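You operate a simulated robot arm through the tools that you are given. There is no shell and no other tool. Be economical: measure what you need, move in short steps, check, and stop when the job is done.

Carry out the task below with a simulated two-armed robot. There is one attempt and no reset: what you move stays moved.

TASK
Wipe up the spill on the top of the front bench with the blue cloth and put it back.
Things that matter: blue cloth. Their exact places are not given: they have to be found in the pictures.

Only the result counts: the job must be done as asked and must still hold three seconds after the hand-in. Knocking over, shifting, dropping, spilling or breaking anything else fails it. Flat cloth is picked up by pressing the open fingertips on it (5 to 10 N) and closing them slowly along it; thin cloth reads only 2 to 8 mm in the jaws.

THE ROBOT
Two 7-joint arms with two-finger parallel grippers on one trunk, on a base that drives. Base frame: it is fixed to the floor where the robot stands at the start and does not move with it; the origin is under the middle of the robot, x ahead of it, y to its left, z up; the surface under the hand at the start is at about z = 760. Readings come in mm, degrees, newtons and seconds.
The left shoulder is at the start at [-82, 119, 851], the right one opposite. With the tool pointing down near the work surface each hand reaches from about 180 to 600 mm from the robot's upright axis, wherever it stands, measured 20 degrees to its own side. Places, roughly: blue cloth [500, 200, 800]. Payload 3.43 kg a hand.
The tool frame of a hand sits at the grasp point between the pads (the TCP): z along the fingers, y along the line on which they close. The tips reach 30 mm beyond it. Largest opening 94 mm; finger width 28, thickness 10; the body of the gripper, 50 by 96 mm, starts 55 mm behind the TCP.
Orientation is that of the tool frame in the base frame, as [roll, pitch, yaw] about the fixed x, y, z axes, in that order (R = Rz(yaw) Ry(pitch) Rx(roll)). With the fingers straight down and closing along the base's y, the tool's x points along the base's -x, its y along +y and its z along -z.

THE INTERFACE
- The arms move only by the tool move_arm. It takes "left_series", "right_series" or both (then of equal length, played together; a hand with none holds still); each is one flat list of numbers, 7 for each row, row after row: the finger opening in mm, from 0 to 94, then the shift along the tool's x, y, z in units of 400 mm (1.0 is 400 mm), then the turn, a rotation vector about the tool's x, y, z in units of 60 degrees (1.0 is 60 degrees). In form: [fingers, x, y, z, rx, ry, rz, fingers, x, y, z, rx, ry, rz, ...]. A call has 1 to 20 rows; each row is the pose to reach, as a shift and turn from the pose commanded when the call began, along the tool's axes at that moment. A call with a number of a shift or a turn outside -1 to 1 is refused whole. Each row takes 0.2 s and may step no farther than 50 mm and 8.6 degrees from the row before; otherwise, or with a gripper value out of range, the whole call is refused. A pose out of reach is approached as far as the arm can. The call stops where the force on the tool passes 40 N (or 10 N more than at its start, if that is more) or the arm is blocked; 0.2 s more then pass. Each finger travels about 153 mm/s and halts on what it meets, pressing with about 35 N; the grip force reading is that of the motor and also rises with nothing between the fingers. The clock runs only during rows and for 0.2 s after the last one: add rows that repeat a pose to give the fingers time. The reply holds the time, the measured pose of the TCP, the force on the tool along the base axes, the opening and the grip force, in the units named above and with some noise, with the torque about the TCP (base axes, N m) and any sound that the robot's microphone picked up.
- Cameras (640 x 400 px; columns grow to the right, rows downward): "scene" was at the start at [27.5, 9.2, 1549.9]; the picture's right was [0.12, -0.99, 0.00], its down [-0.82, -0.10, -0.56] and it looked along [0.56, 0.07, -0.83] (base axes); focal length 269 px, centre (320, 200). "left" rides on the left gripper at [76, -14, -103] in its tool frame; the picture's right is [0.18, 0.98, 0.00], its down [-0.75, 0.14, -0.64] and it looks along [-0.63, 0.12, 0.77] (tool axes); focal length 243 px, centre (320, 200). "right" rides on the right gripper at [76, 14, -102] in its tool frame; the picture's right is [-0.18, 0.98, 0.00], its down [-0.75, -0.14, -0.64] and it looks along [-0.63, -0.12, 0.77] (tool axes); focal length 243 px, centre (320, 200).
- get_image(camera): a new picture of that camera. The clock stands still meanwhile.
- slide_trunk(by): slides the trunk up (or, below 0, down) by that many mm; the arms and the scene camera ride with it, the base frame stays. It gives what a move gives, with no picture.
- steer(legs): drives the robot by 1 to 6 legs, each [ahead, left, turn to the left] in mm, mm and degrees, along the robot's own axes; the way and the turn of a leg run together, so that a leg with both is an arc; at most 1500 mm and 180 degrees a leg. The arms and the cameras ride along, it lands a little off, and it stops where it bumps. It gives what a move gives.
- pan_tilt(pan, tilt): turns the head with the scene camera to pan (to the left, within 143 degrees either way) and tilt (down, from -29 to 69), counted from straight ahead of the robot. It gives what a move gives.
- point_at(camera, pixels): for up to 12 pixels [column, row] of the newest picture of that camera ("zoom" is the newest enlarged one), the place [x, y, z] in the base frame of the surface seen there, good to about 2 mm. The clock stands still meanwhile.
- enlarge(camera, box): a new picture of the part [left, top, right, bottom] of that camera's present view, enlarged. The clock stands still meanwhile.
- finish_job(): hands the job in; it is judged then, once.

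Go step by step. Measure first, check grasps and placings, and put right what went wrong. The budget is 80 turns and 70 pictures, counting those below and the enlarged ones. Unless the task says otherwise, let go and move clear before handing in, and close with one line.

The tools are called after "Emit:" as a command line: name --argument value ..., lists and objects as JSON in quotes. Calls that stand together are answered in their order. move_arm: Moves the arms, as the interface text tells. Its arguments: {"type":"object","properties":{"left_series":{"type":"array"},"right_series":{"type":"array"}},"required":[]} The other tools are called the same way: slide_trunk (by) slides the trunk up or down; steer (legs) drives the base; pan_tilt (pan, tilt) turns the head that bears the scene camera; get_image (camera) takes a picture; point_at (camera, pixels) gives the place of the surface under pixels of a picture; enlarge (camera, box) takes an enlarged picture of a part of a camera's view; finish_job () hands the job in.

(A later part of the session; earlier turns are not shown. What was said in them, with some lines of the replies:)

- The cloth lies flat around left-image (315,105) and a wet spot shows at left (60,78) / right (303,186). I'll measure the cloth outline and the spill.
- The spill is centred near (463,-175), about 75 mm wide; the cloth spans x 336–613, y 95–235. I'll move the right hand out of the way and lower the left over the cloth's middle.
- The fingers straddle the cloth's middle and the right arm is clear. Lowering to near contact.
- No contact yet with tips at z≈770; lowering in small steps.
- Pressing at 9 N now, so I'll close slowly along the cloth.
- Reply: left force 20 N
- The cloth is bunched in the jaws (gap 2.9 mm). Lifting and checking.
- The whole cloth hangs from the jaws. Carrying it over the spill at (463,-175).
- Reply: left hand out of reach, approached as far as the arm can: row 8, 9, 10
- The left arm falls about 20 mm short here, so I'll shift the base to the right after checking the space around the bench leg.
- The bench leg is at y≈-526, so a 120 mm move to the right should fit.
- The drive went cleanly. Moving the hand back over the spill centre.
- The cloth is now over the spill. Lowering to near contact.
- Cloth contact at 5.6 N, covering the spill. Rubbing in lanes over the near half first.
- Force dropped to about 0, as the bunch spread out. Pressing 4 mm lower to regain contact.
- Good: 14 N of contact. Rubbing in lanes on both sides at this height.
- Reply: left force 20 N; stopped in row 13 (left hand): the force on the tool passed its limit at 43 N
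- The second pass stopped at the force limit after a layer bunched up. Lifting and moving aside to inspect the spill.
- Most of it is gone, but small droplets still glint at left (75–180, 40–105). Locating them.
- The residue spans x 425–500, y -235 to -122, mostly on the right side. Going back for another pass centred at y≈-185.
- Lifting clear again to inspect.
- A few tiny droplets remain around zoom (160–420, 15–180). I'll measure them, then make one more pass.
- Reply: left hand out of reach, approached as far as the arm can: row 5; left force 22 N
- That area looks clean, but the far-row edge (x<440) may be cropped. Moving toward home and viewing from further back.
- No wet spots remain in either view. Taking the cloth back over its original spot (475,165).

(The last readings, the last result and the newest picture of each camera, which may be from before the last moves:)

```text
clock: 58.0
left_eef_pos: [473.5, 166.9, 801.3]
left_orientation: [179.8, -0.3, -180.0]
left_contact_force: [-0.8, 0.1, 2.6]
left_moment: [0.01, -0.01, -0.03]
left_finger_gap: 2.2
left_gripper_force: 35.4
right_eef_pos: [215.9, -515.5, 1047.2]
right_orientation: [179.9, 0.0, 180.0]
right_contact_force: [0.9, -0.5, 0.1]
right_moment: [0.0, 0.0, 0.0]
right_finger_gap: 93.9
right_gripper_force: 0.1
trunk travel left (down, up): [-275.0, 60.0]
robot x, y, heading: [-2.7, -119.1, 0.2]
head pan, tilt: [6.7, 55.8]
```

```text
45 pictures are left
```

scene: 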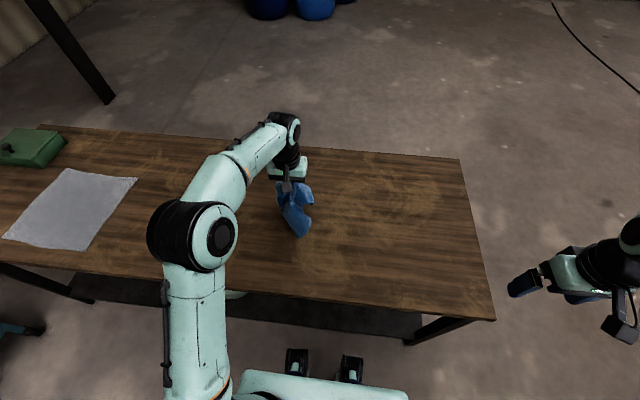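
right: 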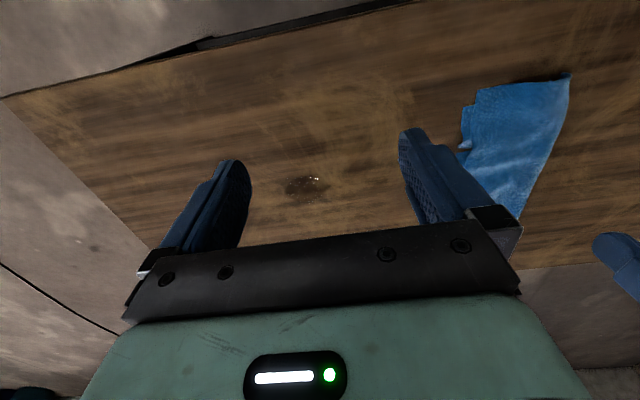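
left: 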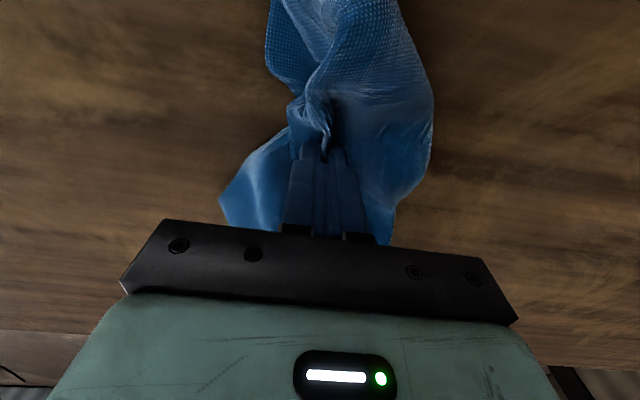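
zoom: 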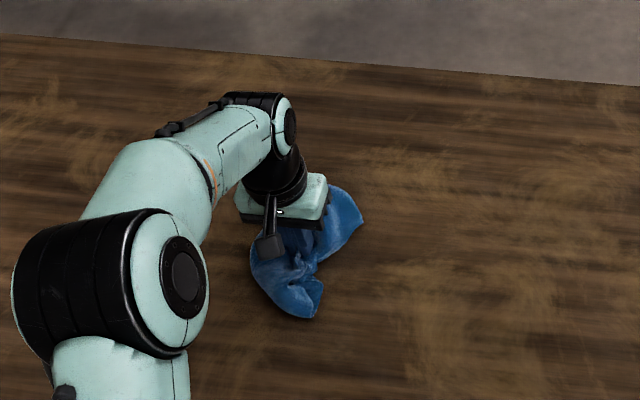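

The cloth is on its original place. Lowering a touch, opening slowly, then rising straight up.

Emit:
move_arm --left_series '[0, 0, 0, 0.005, 0, 0, 0, 4, 0, 0, 0.01, 0, 0, 0, 10, 0, 0, 0.01, 0, 0, 0, 18, 0, 0, 0.01, 0, 0, 0, 26, 0, 0, 0.01, 0, 0, 0, 34, 0, 0, 0.01, 0, 0, 0, 42, 0, 0, 0.01, 0, 0, 0, 50, 0, 0, 0.01, 0, 0, 0, 50, 0, 0, 0.01, 0, 0, 0, 50, 0, 0, 0, 0, 0, 0, 50, 0, 0, -0.03, 0, 0, 0, 50, 0, 0, -0.08, 0, 0, 0, 50, 0, 0, -0.16, 0, 0, 0, 50, 0, 0, -0.25, 0, 0, 0, 50, 0, 0, -0.35, 0, 0, 0, 50, 0, 0, -0.45, 0, 0, 0, 50, 0, 0, -0.45, 0, 0, 0]'

Emit:
get_image --camera "left"

Emit:
enlarge --camera "scene" --box '[140, 120, 380, 270]'

```text
clock: 61.6
left_eef_pos: [472.1, 166.7, 982.0]
left_orientation: [179.8, -0.3, 180.0]
left_contact_force: [0.5, -1.0, -0.4]
left_moment: [-0.04, 0.0, -0.01]
left_finger_gap: 49.9
left_gripper_force: 0.1
right_eef_pos: [215.1, -516.1, 1047.5]
right_orientation: [-180.0, 0.0, 180.0]
right_contact_force: [-0.3, 0.4, -0.4]
right_moment: [0.0, 0.0, -0.03]
right_finger_gap: 94.0
right_gripper_force: 0.1
trunk travel left (down, up): [-275.0, 60.0]
robot x, y, heading: [-0.9, -119.8, -0.1]
head pan, tilt: [6.7, 55.8]
```

```text
44 pictures are left
```

left: 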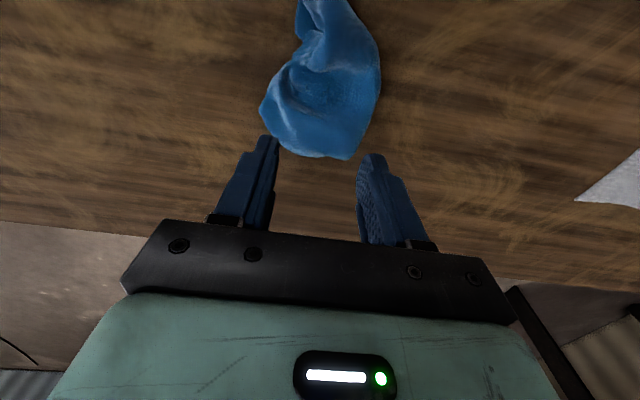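

```text
2.67 times, centred on (260, 195) of scene
```

zoom: 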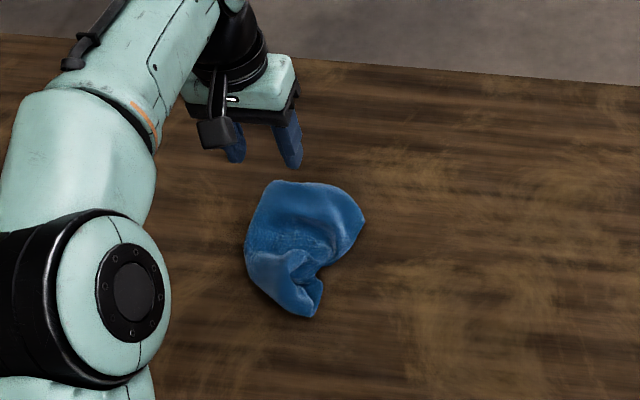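

Emit:
point_at --camera "zoom" --pixels '[[280, 184], [362, 220], [312, 315], [247, 250], [300, 235], [345, 190], [255, 285], [320, 265]]'

```text
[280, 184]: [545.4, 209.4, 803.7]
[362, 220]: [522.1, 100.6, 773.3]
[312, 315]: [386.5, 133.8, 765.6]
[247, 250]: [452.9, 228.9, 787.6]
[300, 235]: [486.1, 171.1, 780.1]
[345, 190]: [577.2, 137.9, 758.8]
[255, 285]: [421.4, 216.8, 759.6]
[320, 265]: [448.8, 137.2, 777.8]
```

The cloth rests within its original footprint, centred near (475,165). One last look at the wiped area from a different angle.

Emit:
get_image --camera "right"

Emit:
enlarge --camera "scene" --box '[240, 130, 480, 280]'

Emit:
enlarge --camera "left" --box '[0, 0, 240, 150]'

```text
42 pictures are left
```

right: 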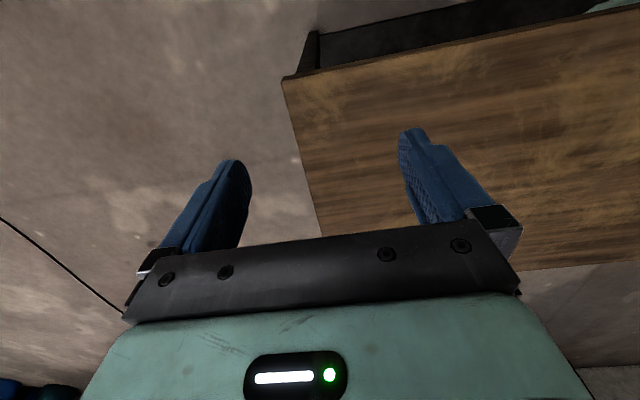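

```text
2.67 times, centred on (360, 205) of scene
```

zoom: 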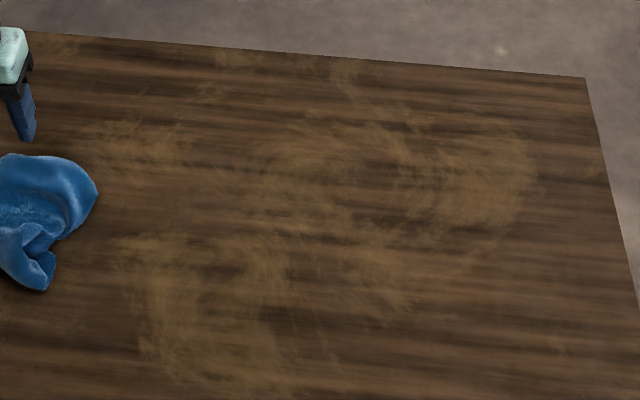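

```text
2.67 times, centred on (120, 75) of left
```

zoom: 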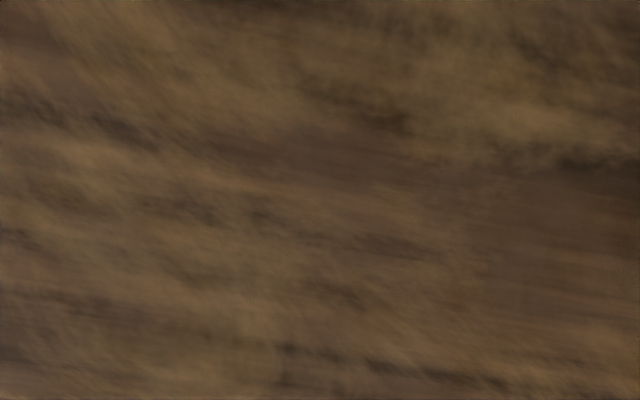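

The bench top shows no wet marks, the cloth is released on its original spot, and both hands are clear. Handing in.

Emit:
finish_job

```text
The job is handed in.
```

I wiped up the spill with the blue cloth and put the cloth back on its original spot; it lies crumpled there, not flat as it was at the start.
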